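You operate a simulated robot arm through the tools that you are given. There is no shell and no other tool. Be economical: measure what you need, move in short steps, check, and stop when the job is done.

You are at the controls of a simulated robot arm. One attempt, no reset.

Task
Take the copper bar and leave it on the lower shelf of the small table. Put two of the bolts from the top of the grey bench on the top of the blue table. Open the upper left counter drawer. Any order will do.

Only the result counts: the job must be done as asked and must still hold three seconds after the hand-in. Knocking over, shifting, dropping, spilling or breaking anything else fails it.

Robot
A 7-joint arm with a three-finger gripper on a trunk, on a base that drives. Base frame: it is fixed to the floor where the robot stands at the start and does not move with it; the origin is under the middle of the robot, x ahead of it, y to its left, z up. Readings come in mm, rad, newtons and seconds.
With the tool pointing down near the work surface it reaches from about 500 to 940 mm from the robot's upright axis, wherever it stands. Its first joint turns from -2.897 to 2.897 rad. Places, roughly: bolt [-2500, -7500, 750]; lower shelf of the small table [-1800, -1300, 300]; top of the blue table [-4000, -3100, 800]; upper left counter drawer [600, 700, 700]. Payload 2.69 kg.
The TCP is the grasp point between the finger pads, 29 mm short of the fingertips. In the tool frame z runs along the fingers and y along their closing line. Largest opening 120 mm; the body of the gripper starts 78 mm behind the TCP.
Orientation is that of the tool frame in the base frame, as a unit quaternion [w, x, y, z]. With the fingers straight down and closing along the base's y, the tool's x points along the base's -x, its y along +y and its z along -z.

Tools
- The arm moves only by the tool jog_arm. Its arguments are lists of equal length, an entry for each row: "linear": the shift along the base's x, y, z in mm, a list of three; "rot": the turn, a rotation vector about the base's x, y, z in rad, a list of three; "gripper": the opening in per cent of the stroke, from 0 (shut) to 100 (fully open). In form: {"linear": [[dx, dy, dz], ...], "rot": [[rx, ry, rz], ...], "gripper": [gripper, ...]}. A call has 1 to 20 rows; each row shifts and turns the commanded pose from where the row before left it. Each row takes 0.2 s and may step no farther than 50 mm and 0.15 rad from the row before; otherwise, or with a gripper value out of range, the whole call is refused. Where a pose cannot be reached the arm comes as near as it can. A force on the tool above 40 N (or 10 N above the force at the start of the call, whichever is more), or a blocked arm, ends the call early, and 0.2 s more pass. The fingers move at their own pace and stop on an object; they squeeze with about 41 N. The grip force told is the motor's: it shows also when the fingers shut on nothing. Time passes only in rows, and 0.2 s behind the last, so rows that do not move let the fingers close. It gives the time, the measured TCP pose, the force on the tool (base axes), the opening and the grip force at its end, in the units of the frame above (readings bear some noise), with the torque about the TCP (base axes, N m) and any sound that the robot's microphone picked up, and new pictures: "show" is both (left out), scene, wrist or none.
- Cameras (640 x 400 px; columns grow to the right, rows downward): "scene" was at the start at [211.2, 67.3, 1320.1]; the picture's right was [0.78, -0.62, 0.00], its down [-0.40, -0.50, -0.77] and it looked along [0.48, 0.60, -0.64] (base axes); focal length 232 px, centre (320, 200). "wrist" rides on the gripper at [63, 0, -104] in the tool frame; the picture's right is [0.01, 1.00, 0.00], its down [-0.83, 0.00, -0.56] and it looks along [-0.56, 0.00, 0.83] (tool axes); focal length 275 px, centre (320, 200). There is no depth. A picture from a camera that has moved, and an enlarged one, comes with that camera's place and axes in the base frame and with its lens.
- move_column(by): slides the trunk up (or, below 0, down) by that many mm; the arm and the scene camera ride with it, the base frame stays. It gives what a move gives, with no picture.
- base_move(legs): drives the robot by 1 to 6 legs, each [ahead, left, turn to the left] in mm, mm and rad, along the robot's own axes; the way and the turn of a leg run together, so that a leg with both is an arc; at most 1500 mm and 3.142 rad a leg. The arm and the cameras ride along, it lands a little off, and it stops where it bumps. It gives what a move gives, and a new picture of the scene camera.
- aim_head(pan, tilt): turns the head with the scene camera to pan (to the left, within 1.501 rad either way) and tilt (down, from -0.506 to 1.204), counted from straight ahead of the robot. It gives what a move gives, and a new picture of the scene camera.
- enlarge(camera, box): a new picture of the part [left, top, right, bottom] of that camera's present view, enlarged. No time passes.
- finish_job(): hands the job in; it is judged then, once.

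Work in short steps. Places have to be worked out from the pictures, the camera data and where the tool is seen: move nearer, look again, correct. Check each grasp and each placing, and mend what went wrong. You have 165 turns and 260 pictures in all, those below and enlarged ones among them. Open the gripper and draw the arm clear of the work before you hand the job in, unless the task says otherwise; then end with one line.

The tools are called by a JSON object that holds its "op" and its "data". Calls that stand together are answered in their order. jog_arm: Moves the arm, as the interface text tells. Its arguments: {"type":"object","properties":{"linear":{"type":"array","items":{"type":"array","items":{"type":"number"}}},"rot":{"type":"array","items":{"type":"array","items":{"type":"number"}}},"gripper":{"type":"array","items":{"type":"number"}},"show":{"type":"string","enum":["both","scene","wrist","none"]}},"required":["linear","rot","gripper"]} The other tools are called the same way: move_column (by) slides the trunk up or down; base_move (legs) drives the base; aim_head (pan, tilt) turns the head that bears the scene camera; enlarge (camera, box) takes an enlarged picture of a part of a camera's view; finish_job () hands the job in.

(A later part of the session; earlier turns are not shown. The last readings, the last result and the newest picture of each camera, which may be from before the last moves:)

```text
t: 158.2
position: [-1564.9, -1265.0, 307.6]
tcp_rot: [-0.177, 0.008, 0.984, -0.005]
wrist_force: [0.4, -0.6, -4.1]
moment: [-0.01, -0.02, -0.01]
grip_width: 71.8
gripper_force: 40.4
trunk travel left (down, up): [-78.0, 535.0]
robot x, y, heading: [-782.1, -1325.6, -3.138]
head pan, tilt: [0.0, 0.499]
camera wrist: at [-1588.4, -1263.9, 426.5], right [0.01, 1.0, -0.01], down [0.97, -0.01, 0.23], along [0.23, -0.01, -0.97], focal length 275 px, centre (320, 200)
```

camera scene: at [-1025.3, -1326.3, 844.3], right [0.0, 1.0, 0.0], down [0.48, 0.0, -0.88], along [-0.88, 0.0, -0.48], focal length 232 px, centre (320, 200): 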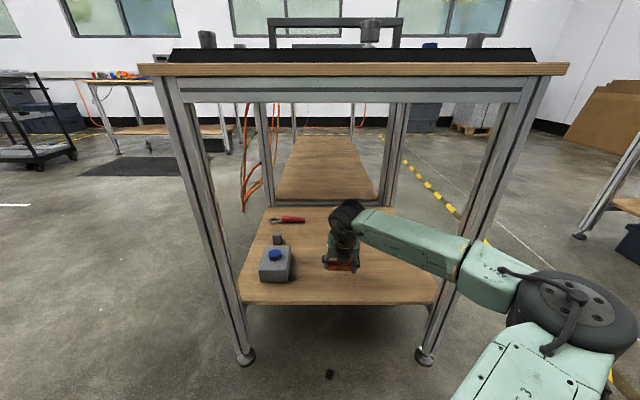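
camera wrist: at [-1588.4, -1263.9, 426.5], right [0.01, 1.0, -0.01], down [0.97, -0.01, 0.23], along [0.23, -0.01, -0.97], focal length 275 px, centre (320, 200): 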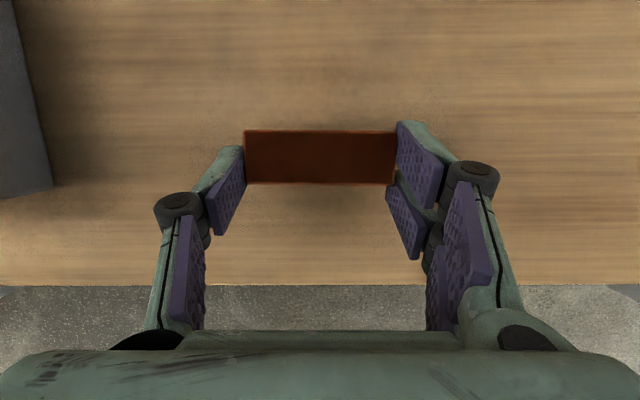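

No contact yet; edge geometry suggests the shelf at z≈253, so contact near TCP z 289. I continue down slowly.

{"op": "jog_arm", "data": {"linear": [[0, 0, -4], [0, 0, -4], [0, 0, -3], [0, 0, -2], [0, 0, -2], [0, 0, 0]], "rot": [[0, 0, 0], [0, 0, 0], [0, 0, 0], [0, 0, 0], [0, 0, 0], [0, 0, 0]], "gripper": [50, 50, 50, 50, 50, 50], "show": "none"}}

{"op": "jog_arm", "data": {"linear": [[0, 0, -1.5], [0, 0, -1.5], [0, 0, 0]], "rot": [[0, 0, 0], [0, 0, 0], [0, 0, 0]], "gripper": [50, 50, 50], "show": "none"}}

```text
t: 159.6
position: [-1565.1, -1267.1, 294.2]
tcp_rot: [-0.177, 0.007, 0.984, -0.004]
wrist_force: [-0.7, -0.6, -3.8]
moment: [-0.01, -0.07, 0.02]
grip_width: 71.8
gripper_force: 41.1
trunk travel left (down, up): [-78.0, 535.0]
robot x, y, heading: [-783.6, -1327.9, -3.141]
head pan, tilt: [0.0, 0.499]
```

```text
t: 160.4
position: [-1564.4, -1265.8, 289.1]
tcp_rot: [-0.177, 0.007, 0.984, -0.004]
wrist_force: [0.7, -0.1, -2.9]
moment: [-0.01, 0.0, 0.02]
grip_width: 71.6
gripper_force: 41.3
trunk travel left (down, up): [-78.0, 535.0]
robot x, y, heading: [-780.3, -1326.3, -3.142]
head pan, tilt: [0.0, 0.499]
```

{"op": "jog_arm", "data": {"linear": [[0, 0, -1.5], [0, 0, -1.5], [0, 0, -1.5], [0, 0, 0]], "rot": [[0, 0, 0], [0, 0, 0], [0, 0, 0], [0, 0, 0]], "gripper": [50, 50, 50, 50], "show": "wrist"}}

```text
t: 161.4
position: [-1564.0, -1266.5, 286.4]
tcp_rot: [-0.179, 0.008, 0.984, -0.003]
wrist_force: [9.8, 3.1, 23.4]
moment: [0.1, -0.44, -0.07]
grip_width: 71.8
gripper_force: 40.5
trunk travel left (down, up): [-78.0, 535.0]
robot x, y, heading: [-782.3, -1327.0, -3.143]
head pan, tilt: [0.0, 0.499]
camera wrist: at [-1588.1, -1263.9, 406.8], right [0.01, 1.0, -0.01], down [0.97, -0.01, 0.23], along [0.23, -0.01, -0.97], focal length 275 px, centre (320, 200)
```

wrist: 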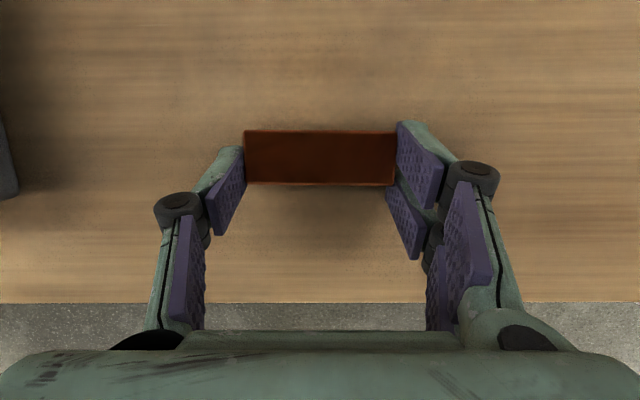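

Contact (23 N up). I ease 1 mm, open, and lift off.

{"op": "jog_arm", "data": {"linear": [[0, 0, 1], [0, 0, 0], [0, 0, 0], [0, 0, 4], [0, 0, 10], [0, 0, 20], [0, 0, 25]], "rot": [[0, 0, 0], [0, 0, 0], [0, 0, 0], [0, 0, 0], [0, 0, 0], [0, 0, 0], [0, 0, 0]], "gripper": [50, 70, 75, 75, 75, 75, 75]}}

```text
t: 163.0
position: [-1563.9, -1264.8, 347.3]
tcp_rot: [-0.177, 0.007, 0.984, -0.002]
wrist_force: [0.5, 0.8, 0.2]
moment: [0.0, -0.02, -0.03]
grip_width: 90.1
gripper_force: 0.0
trunk travel left (down, up): [-78.0, 535.0]
robot x, y, heading: [-781.4, -1328.1, -3.142]
head pan, tilt: [0.0, 0.499]
camera scene: at [-1024.0, -1328.6, 844.4], right [0.0, 1.0, 0.0], down [0.47, 0.0, -0.88], along [-0.88, 0.0, -0.47], focal length 232 px, centre (320, 200)
camera wrist: at [-1587.2, -1263.9, 465.7], right [0.01, 1.0, -0.01], down [0.97, -0.01, 0.23], along [0.23, -0.01, -0.97], focal length 275 px, centre (320, 200)
```

scene: 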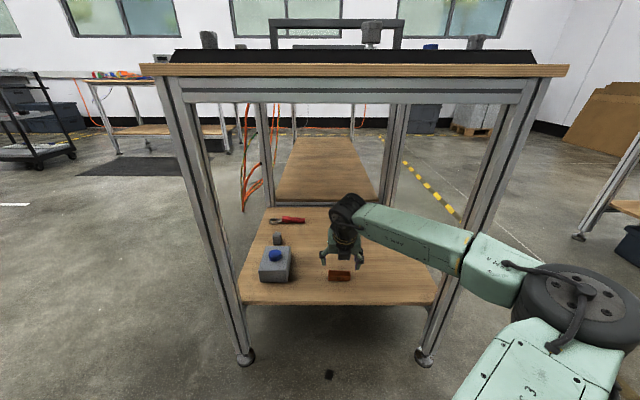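
wrist: 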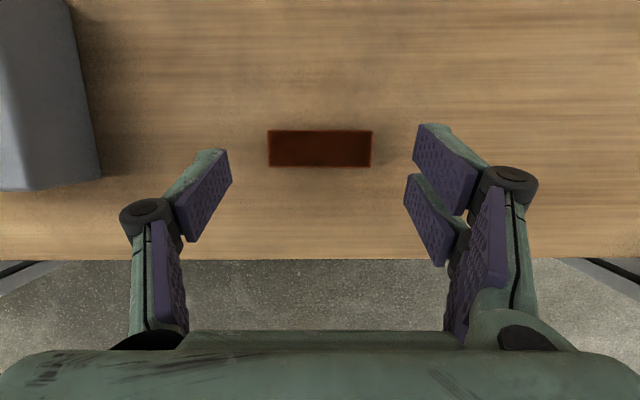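

The bar lies flat on the shelf. I back out 250 mm, raise the trunk, and look south for the route to the grey bench.

{"op": "base_move", "data": {"legs": [[-280, 0, 0]]}}

{"op": "move_column", "data": {"by": 400}}

{"op": "aim_head", "data": {"pan": 1.3, "tilt": 0.3}}

{"op": "aim_head", "data": {"pan": 0.6, "tilt": 0.3}}

```text
t: 164.9
position: [-1289.0, -1261.2, 345.3]
tcp_rot: [-0.178, 0.01, 0.984, -0.004]
wrist_force: [-0.6, -0.3, -0.4]
moment: [-0.01, 0.0, 0.01]
grip_width: 89.9
gripper_force: 0.0
trunk travel left (down, up): [-78.0, 535.0]
robot x, y, heading: [-504.9, -1333.0, 3.139]
head pan, tilt: [0.0, 0.499]
camera scene: at [-749.4, -1326.5, 844.4], right [0.0, 1.0, 0.0], down [0.47, 0.0, -0.88], along [-0.88, 0.0, -0.47], focal length 232 px, centre (320, 200)
```

scene: 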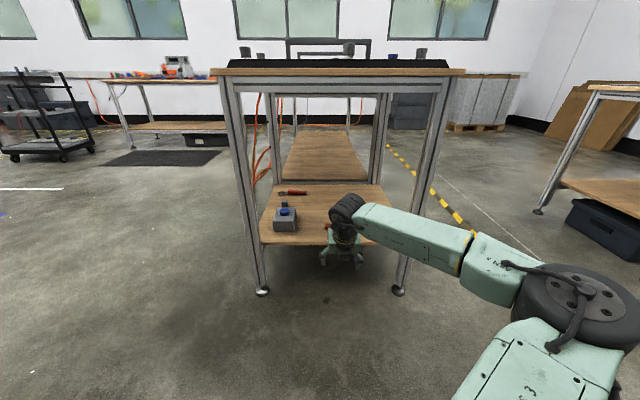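

```text
t: 168.8
position: [-1288.6, -1262.4, 739.7]
tcp_rot: [-0.175, 0.01, 0.985, -0.004]
wrist_force: [0.0, -0.4, -1.5]
moment: [-0.01, 0.02, 0.0]
grip_width: 90.3
gripper_force: 0.0
trunk travel left (down, up): [-478.0, 135.0]
robot x, y, heading: [-507.5, -1325.4, 3.139]
head pan, tilt: [0.0, 0.499]
```

```text
t: 170.2
position: [-1288.7, -1261.5, 739.8]
tcp_rot: [-0.176, 0.009, 0.984, -0.004]
wrist_force: [-0.2, 0.5, -0.9]
moment: [-0.01, -0.02, 0.01]
grip_width: 89.8
gripper_force: 0.0
trunk travel left (down, up): [-478.0, 135.0]
robot x, y, heading: [-508.4, -1326.5, 3.146]
head pan, tilt: [1.3, 0.3]
camera scene: at [-686.4, -1416.3, 1259.1], right [-0.96, 0.27, 0.0], down [0.08, 0.28, -0.96], along [-0.26, -0.92, -0.3], focal length 232 px, centre (320, 200)
```

scene: 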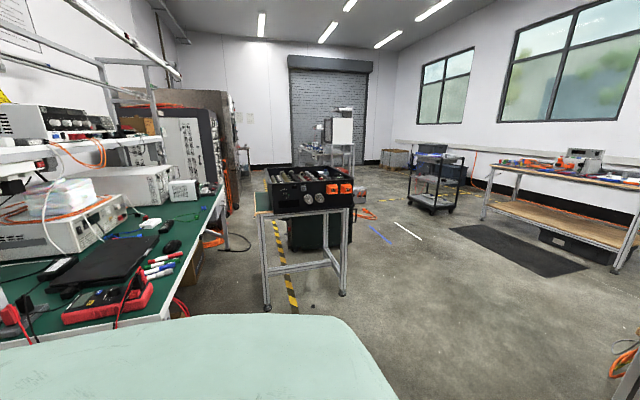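

```text
t: 171.3
position: [-1289.4, -1262.4, 740.6]
tcp_rot: [-0.176, 0.009, 0.984, -0.004]
wrist_force: [0.0, 0.4, 0.6]
moment: [0.03, -0.03, -0.04]
grip_width: 90.1
gripper_force: 0.0
trunk travel left (down, up): [-478.0, 135.0]
robot x, y, heading: [-508.4, -1327.3, 3.139]
head pan, tilt: [0.6, 0.3]
camera scene: at [-738.3, -1379.0, 1259.1], right [-0.56, 0.83, 0.0], down [0.24, 0.17, -0.96], along [-0.79, -0.54, -0.3], focal length 232 px, centre (320, 200)
```

scene: 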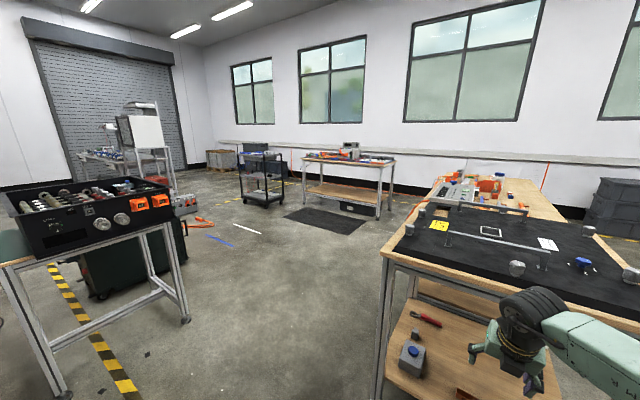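

The route south lies west of the black table. I raise the hand well above table height, then go forward a little, left (south) between the bench and small table, then west.

{"op": "move_column", "data": {"by": 130}}

{"op": "jog_arm", "data": {"linear": [[20, 0, 45], [20, 0, 45], [20, 0, 45], [20, 0, 45], [20, 0, 45], [0, 0, 45], [0, 0, 45]], "rot": [[0, 0, 0], [0, 0, 0], [0, 0, 0], [0, 0, 0], [0, 0, 0], [0, 0, 0], [0, 0, 0]], "gripper": [75, 75, 75, 75, 75, 75, 75], "show": "none"}}

{"op": "base_move", "data": {"legs": [[440, 0, 0], [0, 930, 0]]}}

{"op": "aim_head", "data": {"pan": 0.4, "tilt": 0.5}}

```text
t: 172.9
position: [-1289.9, -1261.7, 869.1]
tcp_rot: [-0.175, 0.009, 0.985, -0.005]
wrist_force: [-0.7, 0.6, 0.1]
moment: [-0.02, 0.0, 0.0]
grip_width: 90.0
gripper_force: 0.1
trunk travel left (down, up): [-608.0, 5.0]
robot x, y, heading: [-509.7, -1326.5, 3.142]
head pan, tilt: [0.6, 0.3]
```

```text
t: 174.5
position: [-1190.4, -1263.4, 1182.1]
tcp_rot: [-0.173, 0.008, 0.985, -0.012]
wrist_force: [-0.9, -0.2, 0.1]
moment: [0.03, -0.02, -0.03]
grip_width: 90.1
gripper_force: 0.1
trunk travel left (down, up): [-608.0, 5.0]
robot x, y, heading: [-507.6, -1325.1, 3.138]
head pan, tilt: [0.6, 0.3]
```

```text
t: 184.3
position: [-1632.3, -2183.9, 1183.1]
tcp_rot: [-0.174, 0.006, 0.985, -0.008]
wrist_force: [-0.3, -0.5, 0.5]
moment: [0.01, -0.03, 0.0]
grip_width: 90.0
gripper_force: 0.0
trunk travel left (down, up): [-608.0, 5.0]
robot x, y, heading: [-948.5, -2244.4, 3.135]
head pan, tilt: [0.6, 0.3]
camera scene: at [-1179.7, -2298.0, 1389.1], right [-0.56, 0.83, 0.0], down [0.24, 0.17, -0.96], along [-0.79, -0.54, -0.3], focal length 232 px, centre (320, 200)
```

scene: 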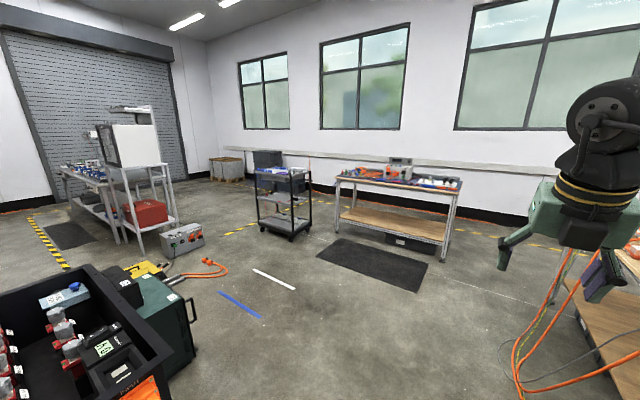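

```text
t: 185.0
position: [-1632.5, -2185.0, 1181.8]
tcp_rot: [-0.174, 0.005, 0.985, -0.01]
wrist_force: [-0.8, 0.6, -0.3]
moment: [-0.03, -0.01, -0.02]
grip_width: 90.0
gripper_force: 0.1
trunk travel left (down, up): [-608.0, 5.0]
robot x, y, heading: [-950.9, -2249.5, 3.137]
head pan, tilt: [0.4, 0.499]
camera scene: at [-1186.3, -2280.6, 1370.8], right [-0.39, 0.92, 0.0], down [0.44, 0.18, -0.88], along [-0.81, -0.34, -0.48], focal length 232 px, centre (320, 200)
```

scene: 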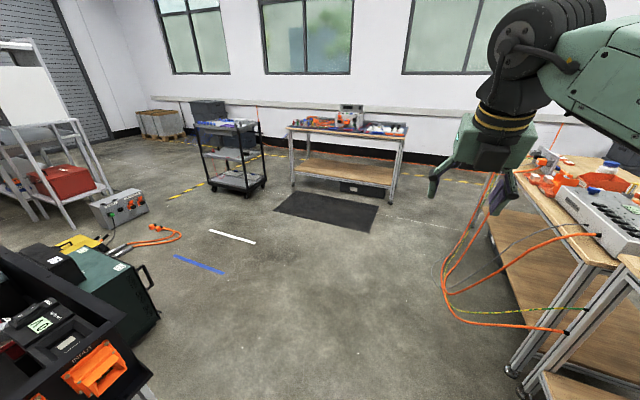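

The way is clear. I zoom on the blue table, then drive west to x≈−2800 and turn south.

{"op": "enlarge", "data": {"camera": "scene", "box": [270, 90, 430, 190]}}

{"op": "base_move", "data": {"legs": [[1500, 0, 0], [350, 0, 0], [0, 0, 1.575]]}}

{"op": "aim_head", "data": {"pan": 0.2, "tilt": 0.4}}

```text
4.00 times, centred on (350, 140) of scene
camera zoom: at [-1186.3, -2280.6, 1370.8], right [-0.39, 0.92, 0.0], down [0.44, 0.18, -0.88], along [-0.81, -0.34, -0.48], focal length 927 px, centre (200, 440)
```

zoom: 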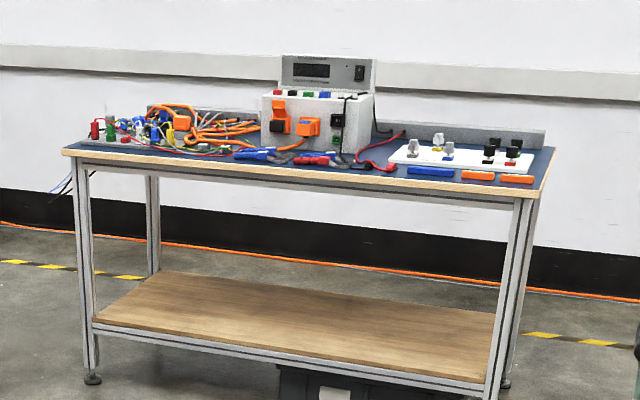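

```text
t: 198.3
position: [-2836.6, -2943.9, 1180.9]
tcp_rot: [0.114, 0.71, -0.682, 0.132]
wrist_force: [0.4, 0.2, 0.3]
moment: [0.03, 0.01, 0.03]
grip_width: 89.8
gripper_force: 0.0
trunk travel left (down, up): [-608.0, 5.0]
robot x, y, heading: [-2810.3, -2258.9, -1.524]
head pan, tilt: [0.4, 0.499]
camera scene: at [-2760.9, -2497.1, 1370.7], right [-0.9, -0.43, 0.0], down [-0.21, 0.43, -0.88], along [0.38, -0.79, -0.48], focal length 232 px, centre (320, 200)
```

scene: 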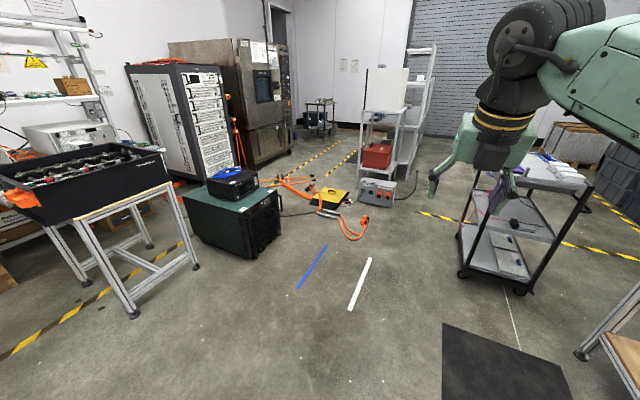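

```text
t: 199.1
position: [-2836.7, -2945.9, 1182.5]
tcp_rot: [0.114, 0.71, -0.682, 0.132]
wrist_force: [0.5, 0.5, 0.0]
moment: [-0.03, 0.02, -0.03]
grip_width: 90.1
gripper_force: 0.0
trunk travel left (down, up): [-608.0, 5.0]
robot x, y, heading: [-2809.4, -2260.1, -1.527]
head pan, tilt: [0.201, 0.4]
camera scene: at [-2777.5, -2504.8, 1379.8], right [-0.97, -0.24, 0.0], down [-0.1, 0.38, -0.92], along [0.22, -0.89, -0.39], focal length 232 px, centre (320, 200)
```

scene: 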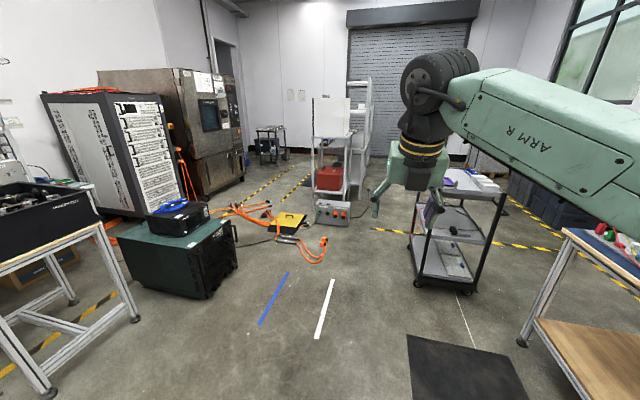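

I correct heading and drive south past the cart, then shift a bit right away from the toolbox and look.

{"op": "base_move", "data": {"legs": [[0, 0, -0.044], [1400, -15, 0], [1250, 0, 0]]}}

{"op": "aim_head", "data": {"pan": 0.3, "tilt": 0.45}}

```text
t: 212.4
position: [-2869.2, -5573.4, 1181.6]
tcp_rot: [0.115, 0.7, -0.692, 0.131]
wrist_force: [-0.5, -0.4, -0.3]
moment: [0.0, -0.07, -0.02]
grip_width: 89.9
gripper_force: 0.2
trunk travel left (down, up): [-608.0, 5.0]
robot x, y, heading: [-2821.0, -4888.8, -1.556]
head pan, tilt: [0.201, 0.4]
stopped in leg 3: the robot was blocked; the commanded pose is now the measured one
camera scene: at [-2796.3, -5134.1, 1379.9], right [-0.98, -0.21, 0.0], down [-0.08, 0.38, -0.92], along [0.2, -0.9, -0.39], focal length 232 px, centre (320, 200)
```

scene: 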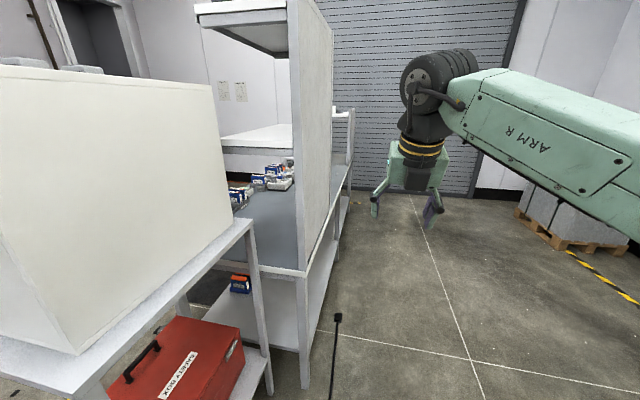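

```text
t: 213.1
position: [-2869.6, -5572.9, 1181.6]
tcp_rot: [0.114, 0.7, -0.693, 0.131]
wrist_force: [0.4, -0.3, -0.1]
moment: [-0.04, -0.03, 0.01]
grip_width: 90.1
gripper_force: 0.0
trunk travel left (down, up): [-608.0, 5.0]
robot x, y, heading: [-2818.1, -4888.9, -1.556]
head pan, tilt: [0.3, 0.45]
camera scene: at [-2787.4, -5131.1, 1375.2], right [-0.95, -0.31, 0.0], down [-0.13, 0.41, -0.9], along [0.28, -0.86, -0.43], focal length 232 px, centre (320, 200)
```

scene: 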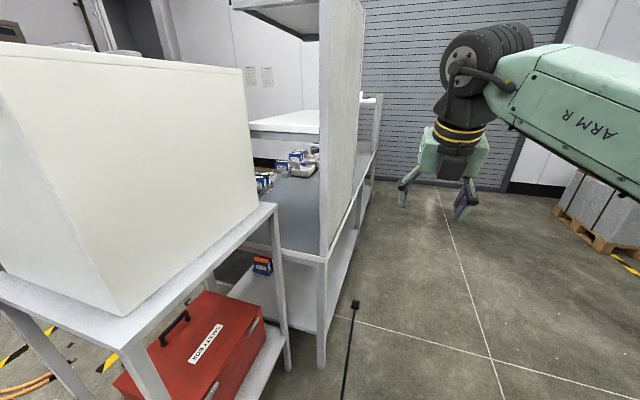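

Blocked at y≈−4889. I look down in front-left to see what I touched.

{"op": "aim_head", "data": {"pan": 0.5, "tilt": 0.95}}

{"op": "aim_head", "data": {"pan": 0.0, "tilt": 1.0}}

```text
t: 214.1
position: [-2869.8, -5572.8, 1181.1]
tcp_rot: [0.115, 0.699, -0.693, 0.132]
wrist_force: [-0.8, -0.8, -0.2]
moment: [-0.01, 0.01, 0.03]
grip_width: 90.0
gripper_force: 0.0
trunk travel left (down, up): [-608.0, 5.0]
robot x, y, heading: [-2824.5, -4888.2, -1.558]
head pan, tilt: [0.499, 0.949]
camera scene: at [-2780.0, -5107.2, 1333.3], right [-0.87, -0.49, 0.0], down [-0.4, 0.71, -0.58], along [0.29, -0.51, -0.81], focal length 232 px, centre (320, 200)
```

scene: 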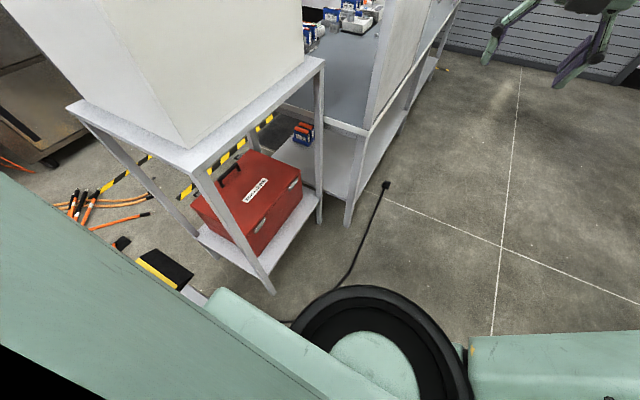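

```text
t: 215.0
position: [-2868.8, -5572.2, 1180.2]
tcp_rot: [0.115, 0.699, -0.693, 0.13]
wrist_force: [-0.1, 1.0, -0.3]
moment: [0.01, -0.03, 0.02]
grip_width: 90.0
gripper_force: 0.1
trunk travel left (down, up): [-608.0, 5.0]
robot x, y, heading: [-2820.8, -4889.7, -1.553]
head pan, tilt: [0.0, 1.0]
camera scene: at [-2814.7, -5113.4, 1329.6], right [-1.0, -0.01, 0.0], down [-0.01, 0.84, -0.54], along [0.01, -0.54, -0.84], focal length 232 px, centre (320, 200)
```

scene: 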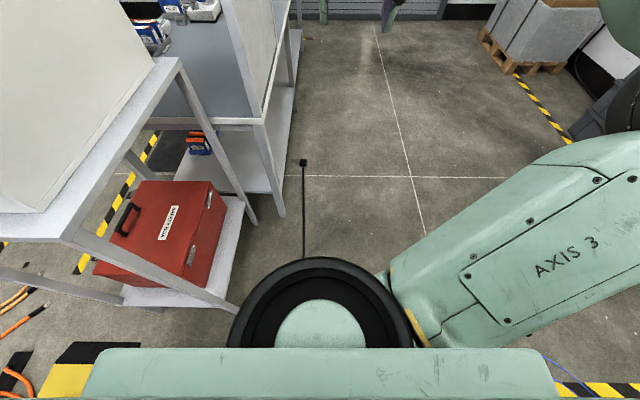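

I bumped close to the grey toolbox's corner at front-left. I back off 80 mm, strafe right 250 mm, and check the toolbox.

{"op": "base_move", "data": {"legs": [[-80, 0, -0.018], [0, -260, 0]]}}

{"op": "aim_head", "data": {"pan": 0.9, "tilt": 0.7}}

```text
t: 217.1
position: [-2945.1, -5492.5, 1182.4]
tcp_rot: [-0.117, -0.691, 0.701, -0.129]
wrist_force: [0.2, 0.6, -0.2]
moment: [0.0, 0.04, -0.02]
grip_width: 89.9
gripper_force: 0.2
trunk travel left (down, up): [-608.0, 5.0]
robot x, y, heading: [-2882.5, -4806.3, -1.58]
head pan, tilt: [0.0, 1.0]
stopped in leg 2: the robot was blocked; the commanded pose is now the measured one
camera scene: at [-2880.9, -5033.4, 1329.6], right [-1.0, 0.01, 0.0], down [0.01, 0.84, -0.54], along [-0.01, -0.54, -0.84], focal length 232 px, centre (320, 200)
```

scene: 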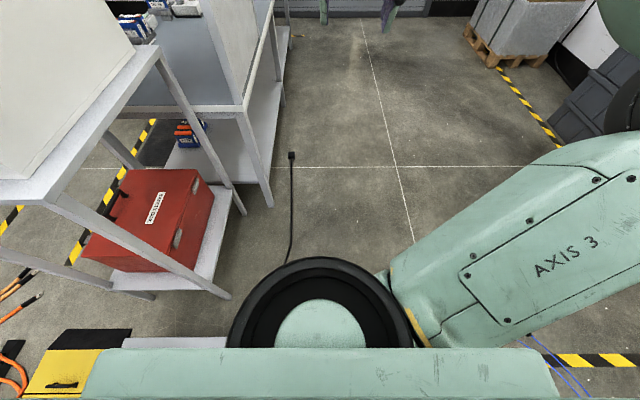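

```text
t: 218.2
position: [-2946.9, -5491.5, 1181.2]
tcp_rot: [-0.116, -0.692, 0.701, -0.129]
wrist_force: [0.3, -0.2, 0.6]
moment: [-0.01, -0.03, 0.0]
grip_width: 89.9
gripper_force: 0.1
trunk travel left (down, up): [-608.0, 5.0]
robot x, y, heading: [-2878.5, -4807.2, -1.577]
head pan, tilt: [0.901, 0.7]
camera scene: at [-2814.9, -5017.1, 1353.0], right [-0.63, -0.78, 0.0], down [-0.5, 0.4, -0.76], along [0.59, -0.48, -0.64], focal length 232 px, centre (320, 200)
```

scene: 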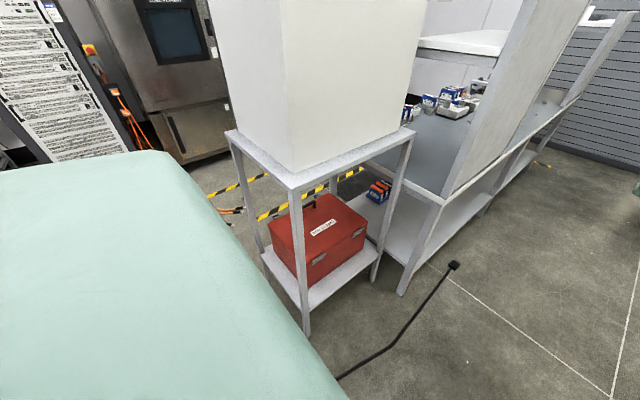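

The cart is just to my right, the toolbox to my left. I go straight ahead in the gap 500 mm, then strafe right once past the cart.

{"op": "base_move", "data": {"legs": [[460, 0, 0], [0, -200, 0]]}}

{"op": "aim_head", "data": {"pan": 1.2, "tilt": 0.7}}

```text
t: 222.8
position: [-3156.8, -5950.9, 1181.5]
tcp_rot: [-0.116, -0.689, 0.703, -0.13]
wrist_force: [1.0, 1.3, 0.4]
moment: [-0.02, -0.02, -0.02]
grip_width: 90.2
gripper_force: 0.1
trunk travel left (down, up): [-608.0, 5.0]
robot x, y, heading: [-3089.1, -5272.6, -1.581]
head pan, tilt: [0.901, 0.7]
camera scene: at [-3021.9, -5476.6, 1353.0], right [-0.63, -0.77, 0.0], down [-0.5, 0.41, -0.77], along [0.59, -0.48, -0.64], focal length 232 px, centre (320, 200)
```

scene: 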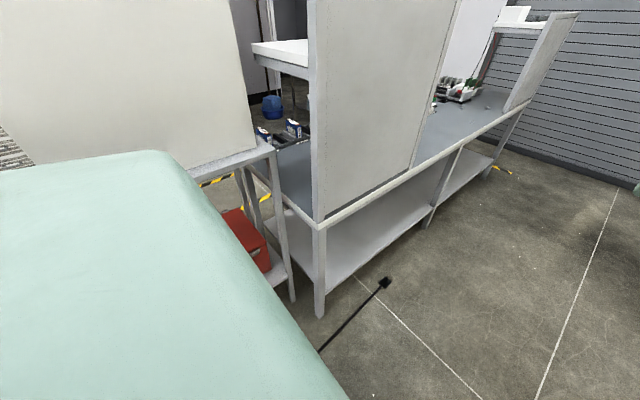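

```text
t: 223.6
position: [-3157.2, -5951.3, 1181.9]
tcp_rot: [-0.117, -0.689, 0.704, -0.129]
wrist_force: [0.3, 0.0, 0.1]
moment: [0.0, -0.01, 0.01]
grip_width: 90.0
gripper_force: 0.2
trunk travel left (down, up): [-608.0, 5.0]
robot x, y, heading: [-3084.2, -5269.2, -1.581]
head pan, tilt: [1.201, 0.7]
camera scene: at [-3008.7, -5454.8, 1353.0], right [-0.38, -0.93, 0.0], down [-0.6, 0.24, -0.76], along [0.71, -0.29, -0.64], focal length 232 px, centre (320, 200)
```

scene: 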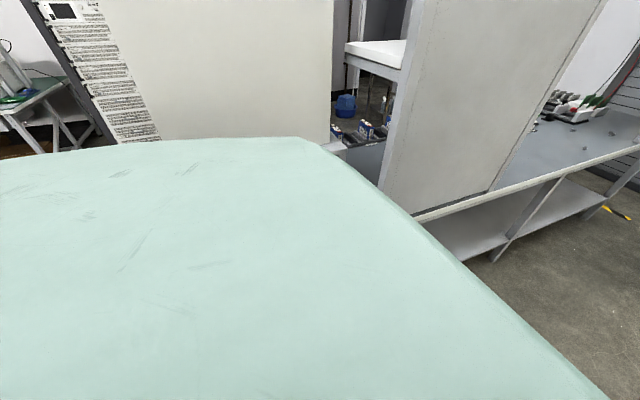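

Past the gap. The bench's open part is y −6930..−8044, west edge x≈−2590. I move further out, turn to face east, and strafe alongside it.

{"op": "base_move", "data": {"legs": [[0, -320, 0], [900, 0, 0], [0, 0, 1.581], [0, -1250, 0]]}}

{"op": "aim_head", "data": {"pan": 0.1, "tilt": 0.5}}

```text
t: 244.4
position: [-2722.4, -7459.4, 1181.6]
tcp_rot: [-0.011, 0.985, 0.002, 0.173]
wrist_force: [-0.6, -0.3, -0.1]
moment: [0.04, 0.0, 0.01]
grip_width: 89.9
gripper_force: 0.0
trunk travel left (down, up): [-608.0, 5.0]
robot x, y, heading: [-3407.1, -7402.1, 0.009]
head pan, tilt: [1.201, 0.7]
camera scene: at [-3220.3, -7324.8, 1353.0], right [0.94, -0.35, 0.0], down [-0.23, -0.6, -0.77], along [0.27, 0.72, -0.64], focal length 232 px, centre (320, 200)
```

scene: 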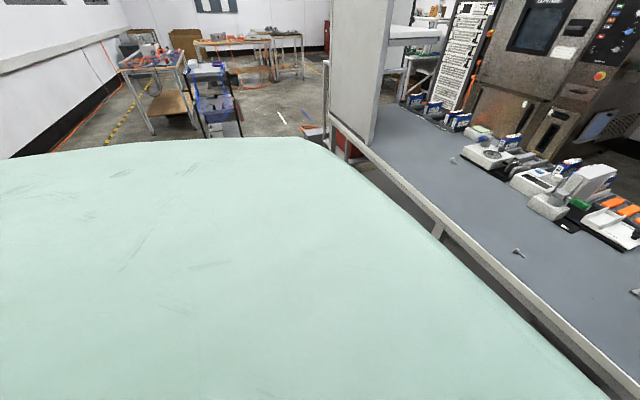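

```text
t: 245.7
position: [-2723.3, -7459.3, 1179.1]
tcp_rot: [-0.01, 0.985, 0.001, 0.173]
wrist_force: [-0.6, 0.4, -0.3]
moment: [-0.01, 0.03, -0.01]
grip_width: 89.8
gripper_force: 0.0
trunk travel left (down, up): [-608.0, 5.0]
robot x, y, heading: [-3408.7, -7408.4, 0.01]
head pan, tilt: [0.099, 0.499]
camera scene: at [-3159.8, -7394.2, 1370.7], right [0.11, -0.99, 0.0], down [-0.48, -0.05, -0.88], along [0.87, 0.1, -0.48], focal length 232 px, centre (320, 200)
```

scene: 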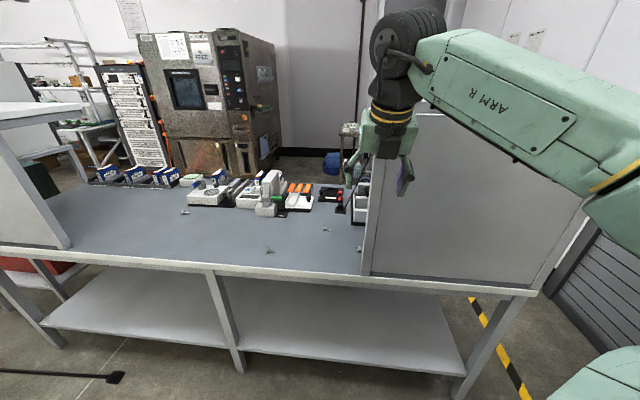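

Several bolts lie on the bench. I zoom in.

{"op": "enlarge", "data": {"camera": "scene", "box": [160, 170, 380, 290]}}

{"op": "enlarge", "data": {"camera": "scene", "box": [240, 215, 350, 270]}}

```text
2.91 times, centred on (270, 230) of scene
camera zoom: at [-3159.8, -7394.2, 1370.7], right [0.11, -0.99, 0.0], down [-0.48, -0.05, -0.88], along [0.87, 0.1, -0.48], focal length 674 px, centre (466, 113)
```

zoom: 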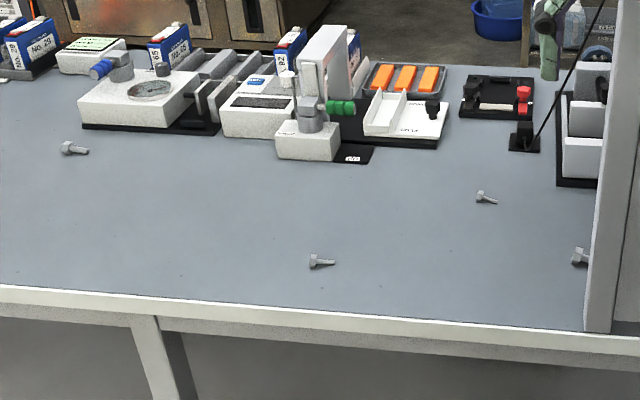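

```text
5.82 times, centred on (295, 242) of scene
camera zoom: at [-3159.8, -7394.2, 1370.7], right [0.11, -0.99, 0.0], down [-0.48, -0.05, -0.88], along [0.87, 0.1, -0.48], focal length 1349 px, centre (466, -47)
```

zoom: 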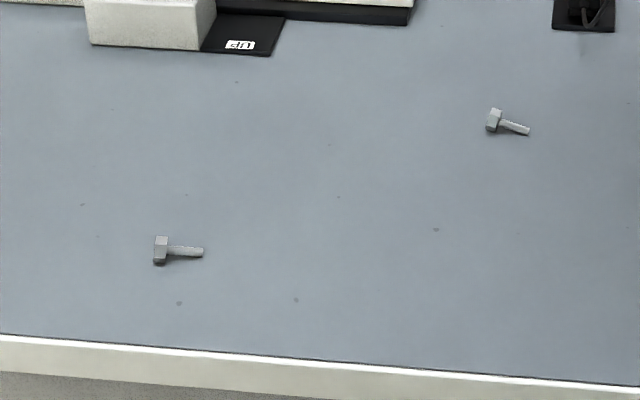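

Four bolts are visible; two nearest open ones are at about (−2483,−7121) and (−2311,−7327). Before picking I check the blue table and approach from here.

{"op": "aim_head", "data": {"pan": 1.5, "tilt": 0.3}}

{"op": "enlarge", "data": {"camera": "scene", "box": [130, 80, 370, 230]}}

```text
t: 247.2
position: [-2724.2, -7458.5, 1180.9]
tcp_rot: [-0.011, 0.985, 0.001, 0.174]
wrist_force: [-0.5, -0.5, 0.5]
moment: [0.02, -0.01, -0.03]
grip_width: 89.7
gripper_force: 0.0
trunk travel left (down, up): [-608.0, 5.0]
robot x, y, heading: [-3413.0, -7406.4, 0.008]
head pan, tilt: [1.499, 0.3]
camera scene: at [-3244.4, -7311.0, 1389.1], right [1.0, -0.06, 0.0], down [-0.02, -0.3, -0.96], along [0.06, 0.95, -0.3], focal length 232 px, centre (320, 200)
```

scene: 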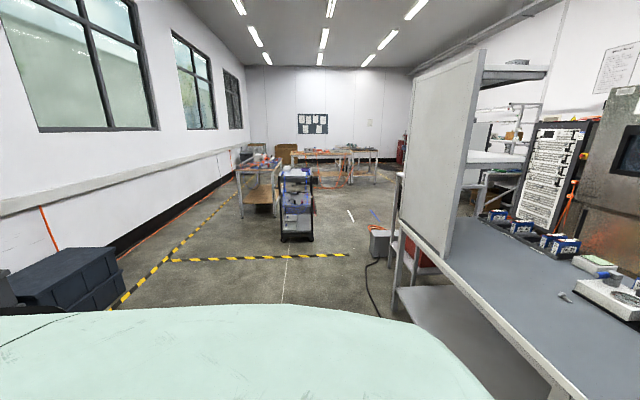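

```text
2.67 times, centred on (250, 155) of scene
camera zoom: at [-3244.4, -7311.0, 1389.1], right [1.0, -0.06, 0.0], down [-0.02, -0.3, -0.96], along [0.06, 0.95, -0.3], focal length 618 px, centre (507, 320)
```

zoom: 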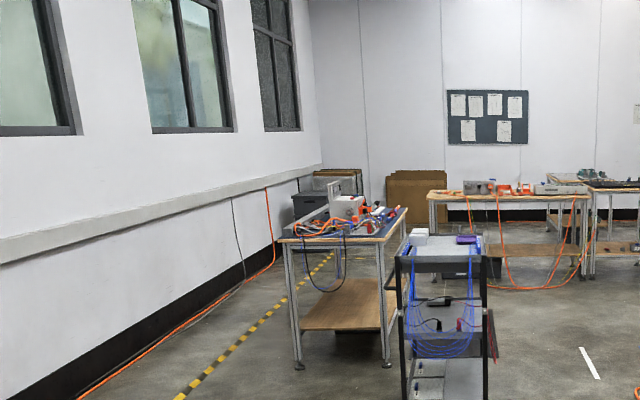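

Blue table's south end is reachable from the south-west without passing the cart gap. Now I position the base for bolts B and C: left 400, forward 320.

{"op": "base_move", "data": {"legs": [[0, 400, -0.008], [320, 0, 0]]}}

{"op": "aim_head", "data": {"pan": -0.1, "tilt": 0.75}}

{"op": "enlarge", "data": {"camera": "scene", "box": [240, 130, 440, 255]}}

```text
t: 252.6
position: [-2408.0, -7068.9, 1180.7]
tcp_rot: [-0.01, 0.985, -0.003, 0.173]
wrist_force: [-0.1, 0.7, 0.4]
moment: [-0.01, 0.03, 0.04]
grip_width: 90.0
gripper_force: 0.0
trunk travel left (down, up): [-608.0, 5.0]
robot x, y, heading: [-3090.2, -7012.1, -0.002]
head pan, tilt: [1.499, 0.3]
camera scene: at [-2927.6, -6916.8, 1389.0], right [1.0, -0.07, 0.0], down [-0.02, -0.29, -0.96], along [0.07, 0.95, -0.3], focal length 232 px, centre (320, 200)
```

scene: 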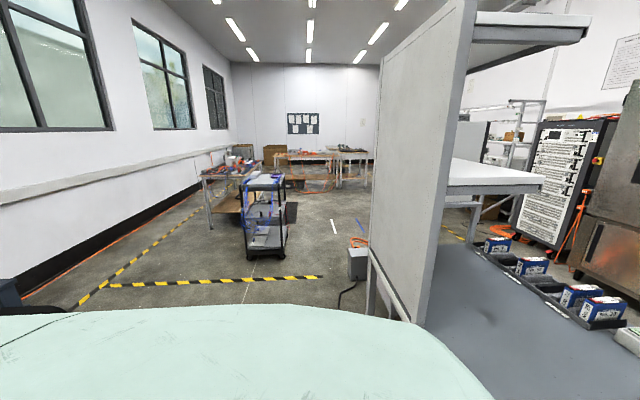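

```text
t: 254.2
position: [-2407.7, -7068.7, 1181.1]
tcp_rot: [-0.01, 0.985, -0.002, 0.174]
wrist_force: [0.1, -0.4, -0.6]
moment: [0.0, -0.01, 0.0]
grip_width: 89.9
gripper_force: 0.0
trunk travel left (down, up): [-608.0, 5.0]
robot x, y, heading: [-3093.3, -7011.6, 0.001]
head pan, tilt: [-0.099, 0.75]
camera scene: at [-2852.2, -7017.9, 1348.7], right [-0.1, -1.0, 0.0], down [-0.68, 0.07, -0.73], along [0.73, -0.07, -0.68], focal length 232 px, centre (320, 200)
```

scene: 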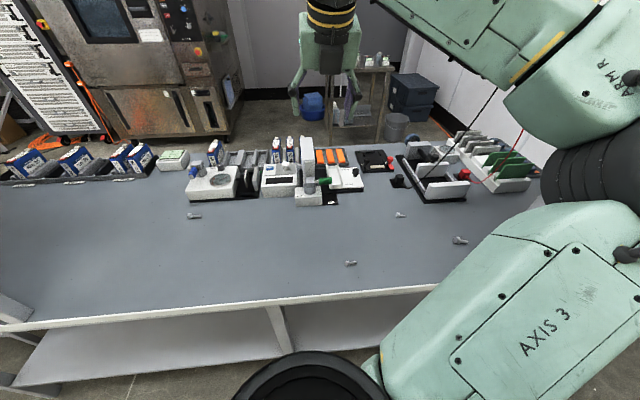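

```text
3.20 times, centred on (340, 192) of scene
camera zoom: at [-2852.2, -7017.9, 1348.7], right [-0.1, -1.0, 0.0], down [-0.68, 0.07, -0.73], along [0.73, -0.07, -0.68], focal length 742 px, centre (256, 224)
```

zoom: 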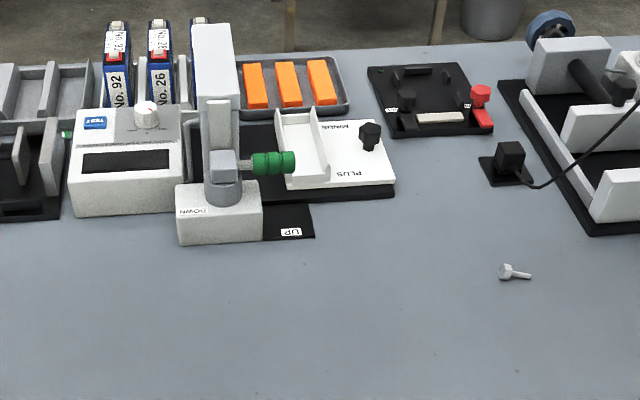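

Triangulated: bench top ≈ z 780, B ≈ (−2513,−7133), C ≈ (−2353,−7331). I lower the trunk and bring the hand over B with the tool vertical.

{"op": "move_column", "data": {"by": -230}}

{"op": "jog_arm", "data": {"linear": [[-30, -20, 0], [-30, -20, 0], [-30, -20, 0], [-15, -4, -20]], "rot": [[0, 0.09, 0], [0, 0.09, 0], [0, 0.09, 0], [0, 0.08, 0]], "gripper": [60, 60, 60, 60], "show": "wrist"}}

```text
t: 256.7
position: [-2408.9, -7068.5, 952.7]
tcp_rot: [-0.011, 0.985, -0.002, 0.174]
wrist_force: [0.2, -0.7, -0.4]
moment: [-0.01, 0.0, -0.01]
grip_width: 89.9
gripper_force: 0.1
trunk travel left (down, up): [-378.0, 235.0]
robot x, y, heading: [-3091.1, -7009.5, 0.002]
head pan, tilt: [-0.099, 0.75]
```

```text
t: 257.9
position: [-2501.7, -7098.2, 926.4]
tcp_rot: [-0.016, 0.999, 0.047, -0.007]
wrist_force: [-0.9, -1.0, -0.1]
moment: [-0.03, -0.03, -0.01]
grip_width: 72.0
gripper_force: 0.0
trunk travel left (down, up): [-378.0, 235.0]
robot x, y, heading: [-3091.6, -7011.4, 0.001]
head pan, tilt: [-0.099, 0.75]
stopped in row 4: the arm was blocked; the commanded pose is now the measured one
camera wrist: at [-2438.2, -7094.2, 1027.8], right [0.1, -0.99, -0.03], down [-0.82, -0.1, 0.57], along [-0.57, -0.03, -0.82], focal length 275 px, centre (320, 200)
```

wrist: 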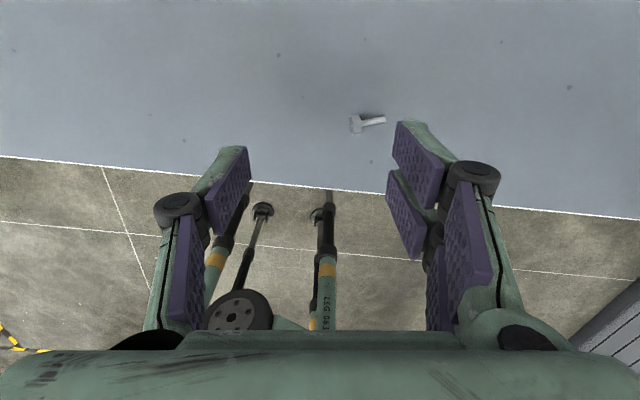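

The arm is too folded here; I back the base 130 mm and reach out to B again.

{"op": "base_move", "data": {"legs": [[-140, 0, 0]]}}

{"op": "jog_arm", "data": {"linear": [[40, -5, 0], [40, -10, 0], [30, -10, 0], [20, -8, 0]], "rot": [[0, 0, 0.05], [0, 0, 0.046], [0, 0, 0], [0, 0, 0]], "gripper": [60, 60, 60, 60], "show": "wrist"}}

```text
t: 259.2
position: [-2641.1, -7098.6, 927.0]
tcp_rot: [-0.015, 0.999, 0.045, -0.007]
wrist_force: [-0.5, -0.2, -0.2]
moment: [0.02, 0.04, -0.01]
grip_width: 72.1
gripper_force: 0.1
trunk travel left (down, up): [-378.0, 235.0]
robot x, y, heading: [-3229.9, -7009.9, -0.0]
head pan, tilt: [-0.099, 0.75]
camera scene: at [-2991.2, -7018.3, 1118.7], right [-0.1, -1.0, 0.0], down [-0.68, 0.07, -0.73], along [0.73, -0.07, -0.68], focal length 232 px, centre (320, 200)
```

scene: 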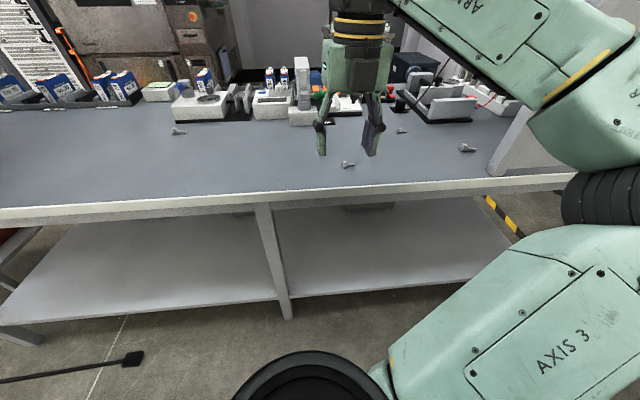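

```text
t: 260.2
position: [-2508.6, -7131.9, 926.2]
tcp_rot: [-0.015, 0.995, 0.094, -0.008]
wrist_force: [-0.5, 0.0, 0.0]
moment: [-0.02, 0.03, -0.02]
grip_width: 71.9
gripper_force: 0.1
trunk travel left (down, up): [-378.0, 235.0]
robot x, y, heading: [-3235.4, -7009.8, 0.003]
head pan, tilt: [-0.099, 0.75]
camera wrist: at [-2446.7, -7121.5, 1028.9], right [0.19, -0.98, -0.03], down [-0.81, -0.18, 0.57], along [-0.56, -0.08, -0.82], focal length 275 px, centre (320, 200)
```

wrist: 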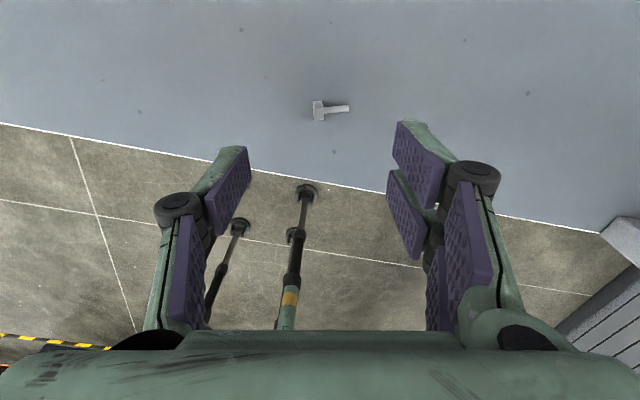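

Bolt B at about (−2516,−7136). I zoom to read its exact orientation.

{"op": "enlarge", "data": {"camera": "wrist", "box": [290, 80, 370, 130]}}

```text
8.00 times, centred on (330, 105) of wrist
camera zoom: at [-2446.7, -7121.5, 1028.9], right [0.19, -0.98, -0.03], down [-0.81, -0.18, 0.57], along [-0.56, -0.08, -0.82], focal length 2202 px, centre (240, 960)
```

zoom: 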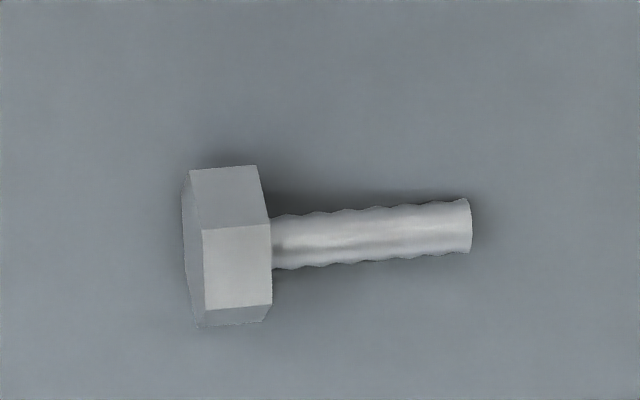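

The bolt is ~31 mm long, head ~17 mm, axis about 15° off −y. I yaw the tool +1.65 rad so the fingers close across it, and centre over the head.

{"op": "jog_arm", "data": {"linear": [[-1, 0, 0], [-1, 0, 0], [-1, 0, 0], [-1, 0, 0], [-1, 0, 0], [-1, 0, 0], [-1, 1, 0], [-1, 1, -10], [0, 1, -10], [0, 0, -10], [0, 0, -10], [0, 0, -10]], "rot": [[0, 0, 0.1376], [0, 0, 0.1376], [0, 0, 0.1376], [0, 0, 0.1376], [0, 0, 0.1376], [0, 0, 0.1376], [0, 0, 0.1376], [0, 0, 0.1376], [0, 0, 0.1376], [0, 0, 0.1376], [0, 0, 0.1376], [0, 0, 0.1376]], "gripper": [50, 50, 50, 40, 40, 40, 40, 40, 40, 40, 40, 40], "show": "wrist"}}

{"op": "enlarge", "data": {"camera": "wrist", "box": [240, 70, 400, 170]}}

```text
t: 262.8
position: [-2519.6, -7130.0, 875.5]
tcp_rot: [-0.005, 0.606, 0.795, -0.016]
wrist_force: [-1.0, 0.7, -0.2]
moment: [0.01, 0.0, 0.0]
grip_width: 47.6
gripper_force: 0.1
trunk travel left (down, up): [-378.0, 235.0]
robot x, y, heading: [-3230.1, -7013.8, 0.002]
head pan, tilt: [-0.099, 0.75]
camera wrist: at [-2534.2, -7066.4, 978.0], right [0.96, 0.27, -0.03], down [0.24, -0.79, 0.57], along [0.13, -0.55, -0.82], focal length 275 px, centre (320, 200)
```

wrist: 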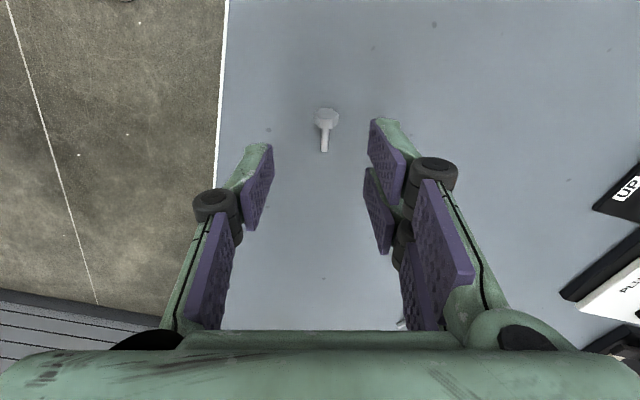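

```text
4.00 times, centred on (320, 120) of wrist
camera zoom: at [-2534.2, -7066.4, 978.0], right [0.96, 0.27, -0.03], down [0.24, -0.79, 0.57], along [0.13, -0.55, -0.82], focal length 1101 px, centre (320, 520)
```

zoom: 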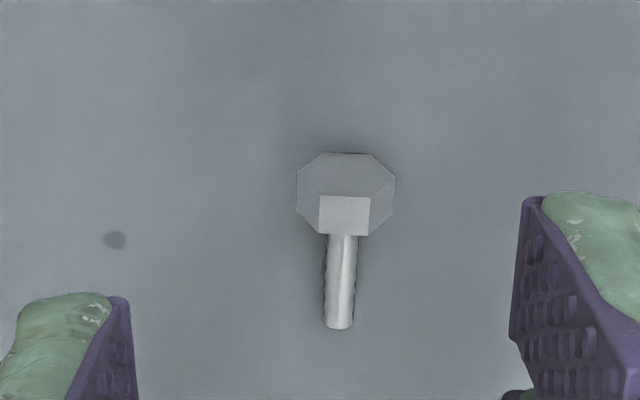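

Well aligned over the bolt. I descend, the last part in small steps, watching force.

{"op": "jog_arm", "data": {"linear": [[0, 1, -25], [0, 1, -20], [0, 0, -8], [0, 0, -4], [0, 0, -3], [0, 0, 0]], "rot": [[0, 0, 0], [0, 0, 0], [0, 0, 0], [0, 0, 0], [0, 0, 0], [0, 0, 0]], "gripper": [40, 40, 40, 40, 40, 40], "show": "wrist"}}

```text
t: 264.2
position: [-2519.0, -7127.3, 815.8]
tcp_rot: [-0.004, 0.606, 0.795, -0.016]
wrist_force: [0.2, -0.1, -1.2]
moment: [0.0, 0.0, -0.02]
grip_width: 47.8
gripper_force: 0.1
trunk travel left (down, up): [-378.0, 235.0]
robot x, y, heading: [-3232.0, -7008.6, 0.005]
head pan, tilt: [-0.099, 0.75]
camera wrist: at [-2533.5, -7063.8, 918.1], right [0.96, 0.27, -0.03], down [0.24, -0.79, 0.57], along [0.13, -0.55, -0.82], focal length 275 px, centre (320, 200)
```

wrist: 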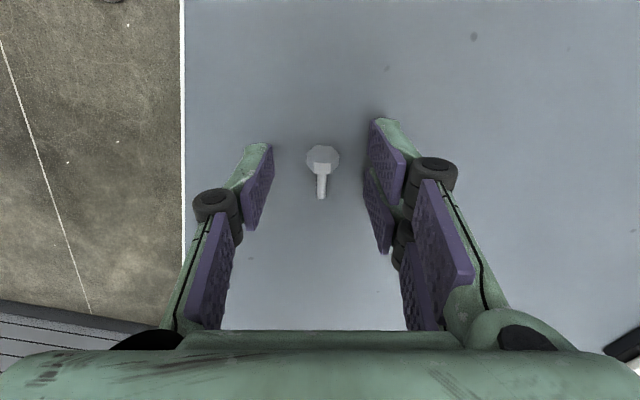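

{"op": "jog_arm", "data": {"linear": [[0, 0, -3], [0, 0, -3], [0, 0, -2], [0, 0, 0]], "rot": [[0, 0, 0], [0, 0, 0], [0, 0, 0], [0, 0, 0]], "gripper": [40, 40, 40, 40], "show": "wrist"}}

```text
t: 265.2
position: [-2520.0, -7126.4, 808.9]
tcp_rot: [-0.004, 0.607, 0.794, -0.015]
wrist_force: [1.5, -2.3, 11.9]
moment: [0.25, -0.3, -0.11]
grip_width: 49.6
gripper_force: 1.4
trunk travel left (down, up): [-378.0, 235.0]
robot x, y, heading: [-3232.3, -7010.4, 0.0]
head pan, tilt: [-0.099, 0.75]
camera wrist: at [-2534.3, -7063.6, 911.4], right [0.96, 0.27, -0.03], down [0.24, -0.79, 0.57], along [0.13, -0.55, -0.82], focal length 275 px, centre (320, 200)
```

wrist: 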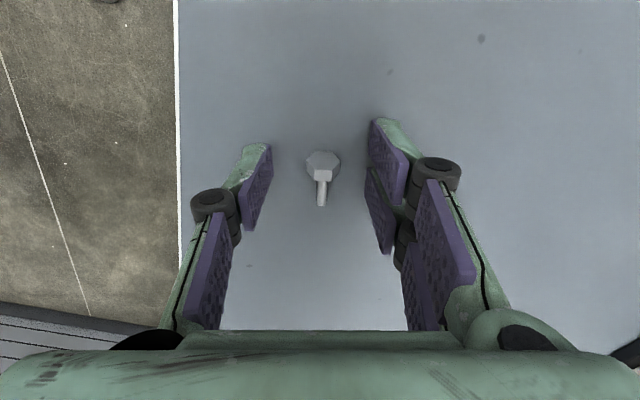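

Tips touched the bench (z≈780). I rise 5 mm and close on the bolt head.

{"op": "jog_arm", "data": {"linear": [[0, 0, 5], [0, 0, 0], [0, 0, 0], [0, 0, 0], [0, 0, 0], [0, 0, 0]], "rot": [[0, 0, 0], [0, 0, 0], [0, 0, 0], [0, 0, 0], [0, 0, 0], [0, 0, 0]], "gripper": [40, 20, 5, 5, 5, 5], "show": "wrist"}}

```text
t: 266.6
position: [-2520.2, -7127.3, 812.7]
tcp_rot: [-0.005, 0.606, 0.795, -0.016]
wrist_force: [-0.2, -0.8, 0.6]
moment: [-0.01, -0.06, -0.01]
grip_width: 9.8
gripper_force: 37.3
trunk travel left (down, up): [-378.0, 235.0]
robot x, y, heading: [-3227.0, -7011.3, -0.001]
head pan, tilt: [-0.099, 0.75]
camera wrist: at [-2534.3, -7063.8, 915.0], right [0.96, 0.27, -0.03], down [0.24, -0.79, 0.57], along [0.13, -0.55, -0.82], focal length 275 px, centre (320, 200)
```

wrist: 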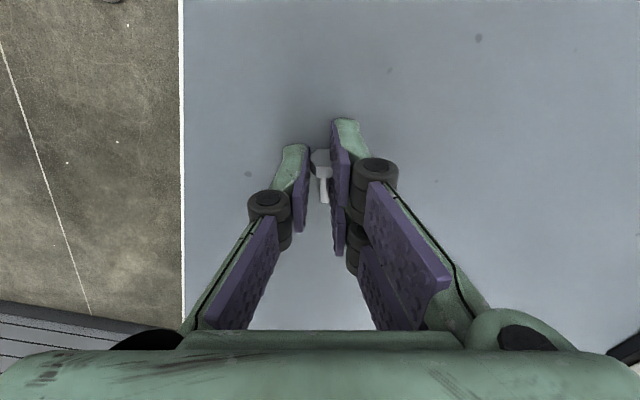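

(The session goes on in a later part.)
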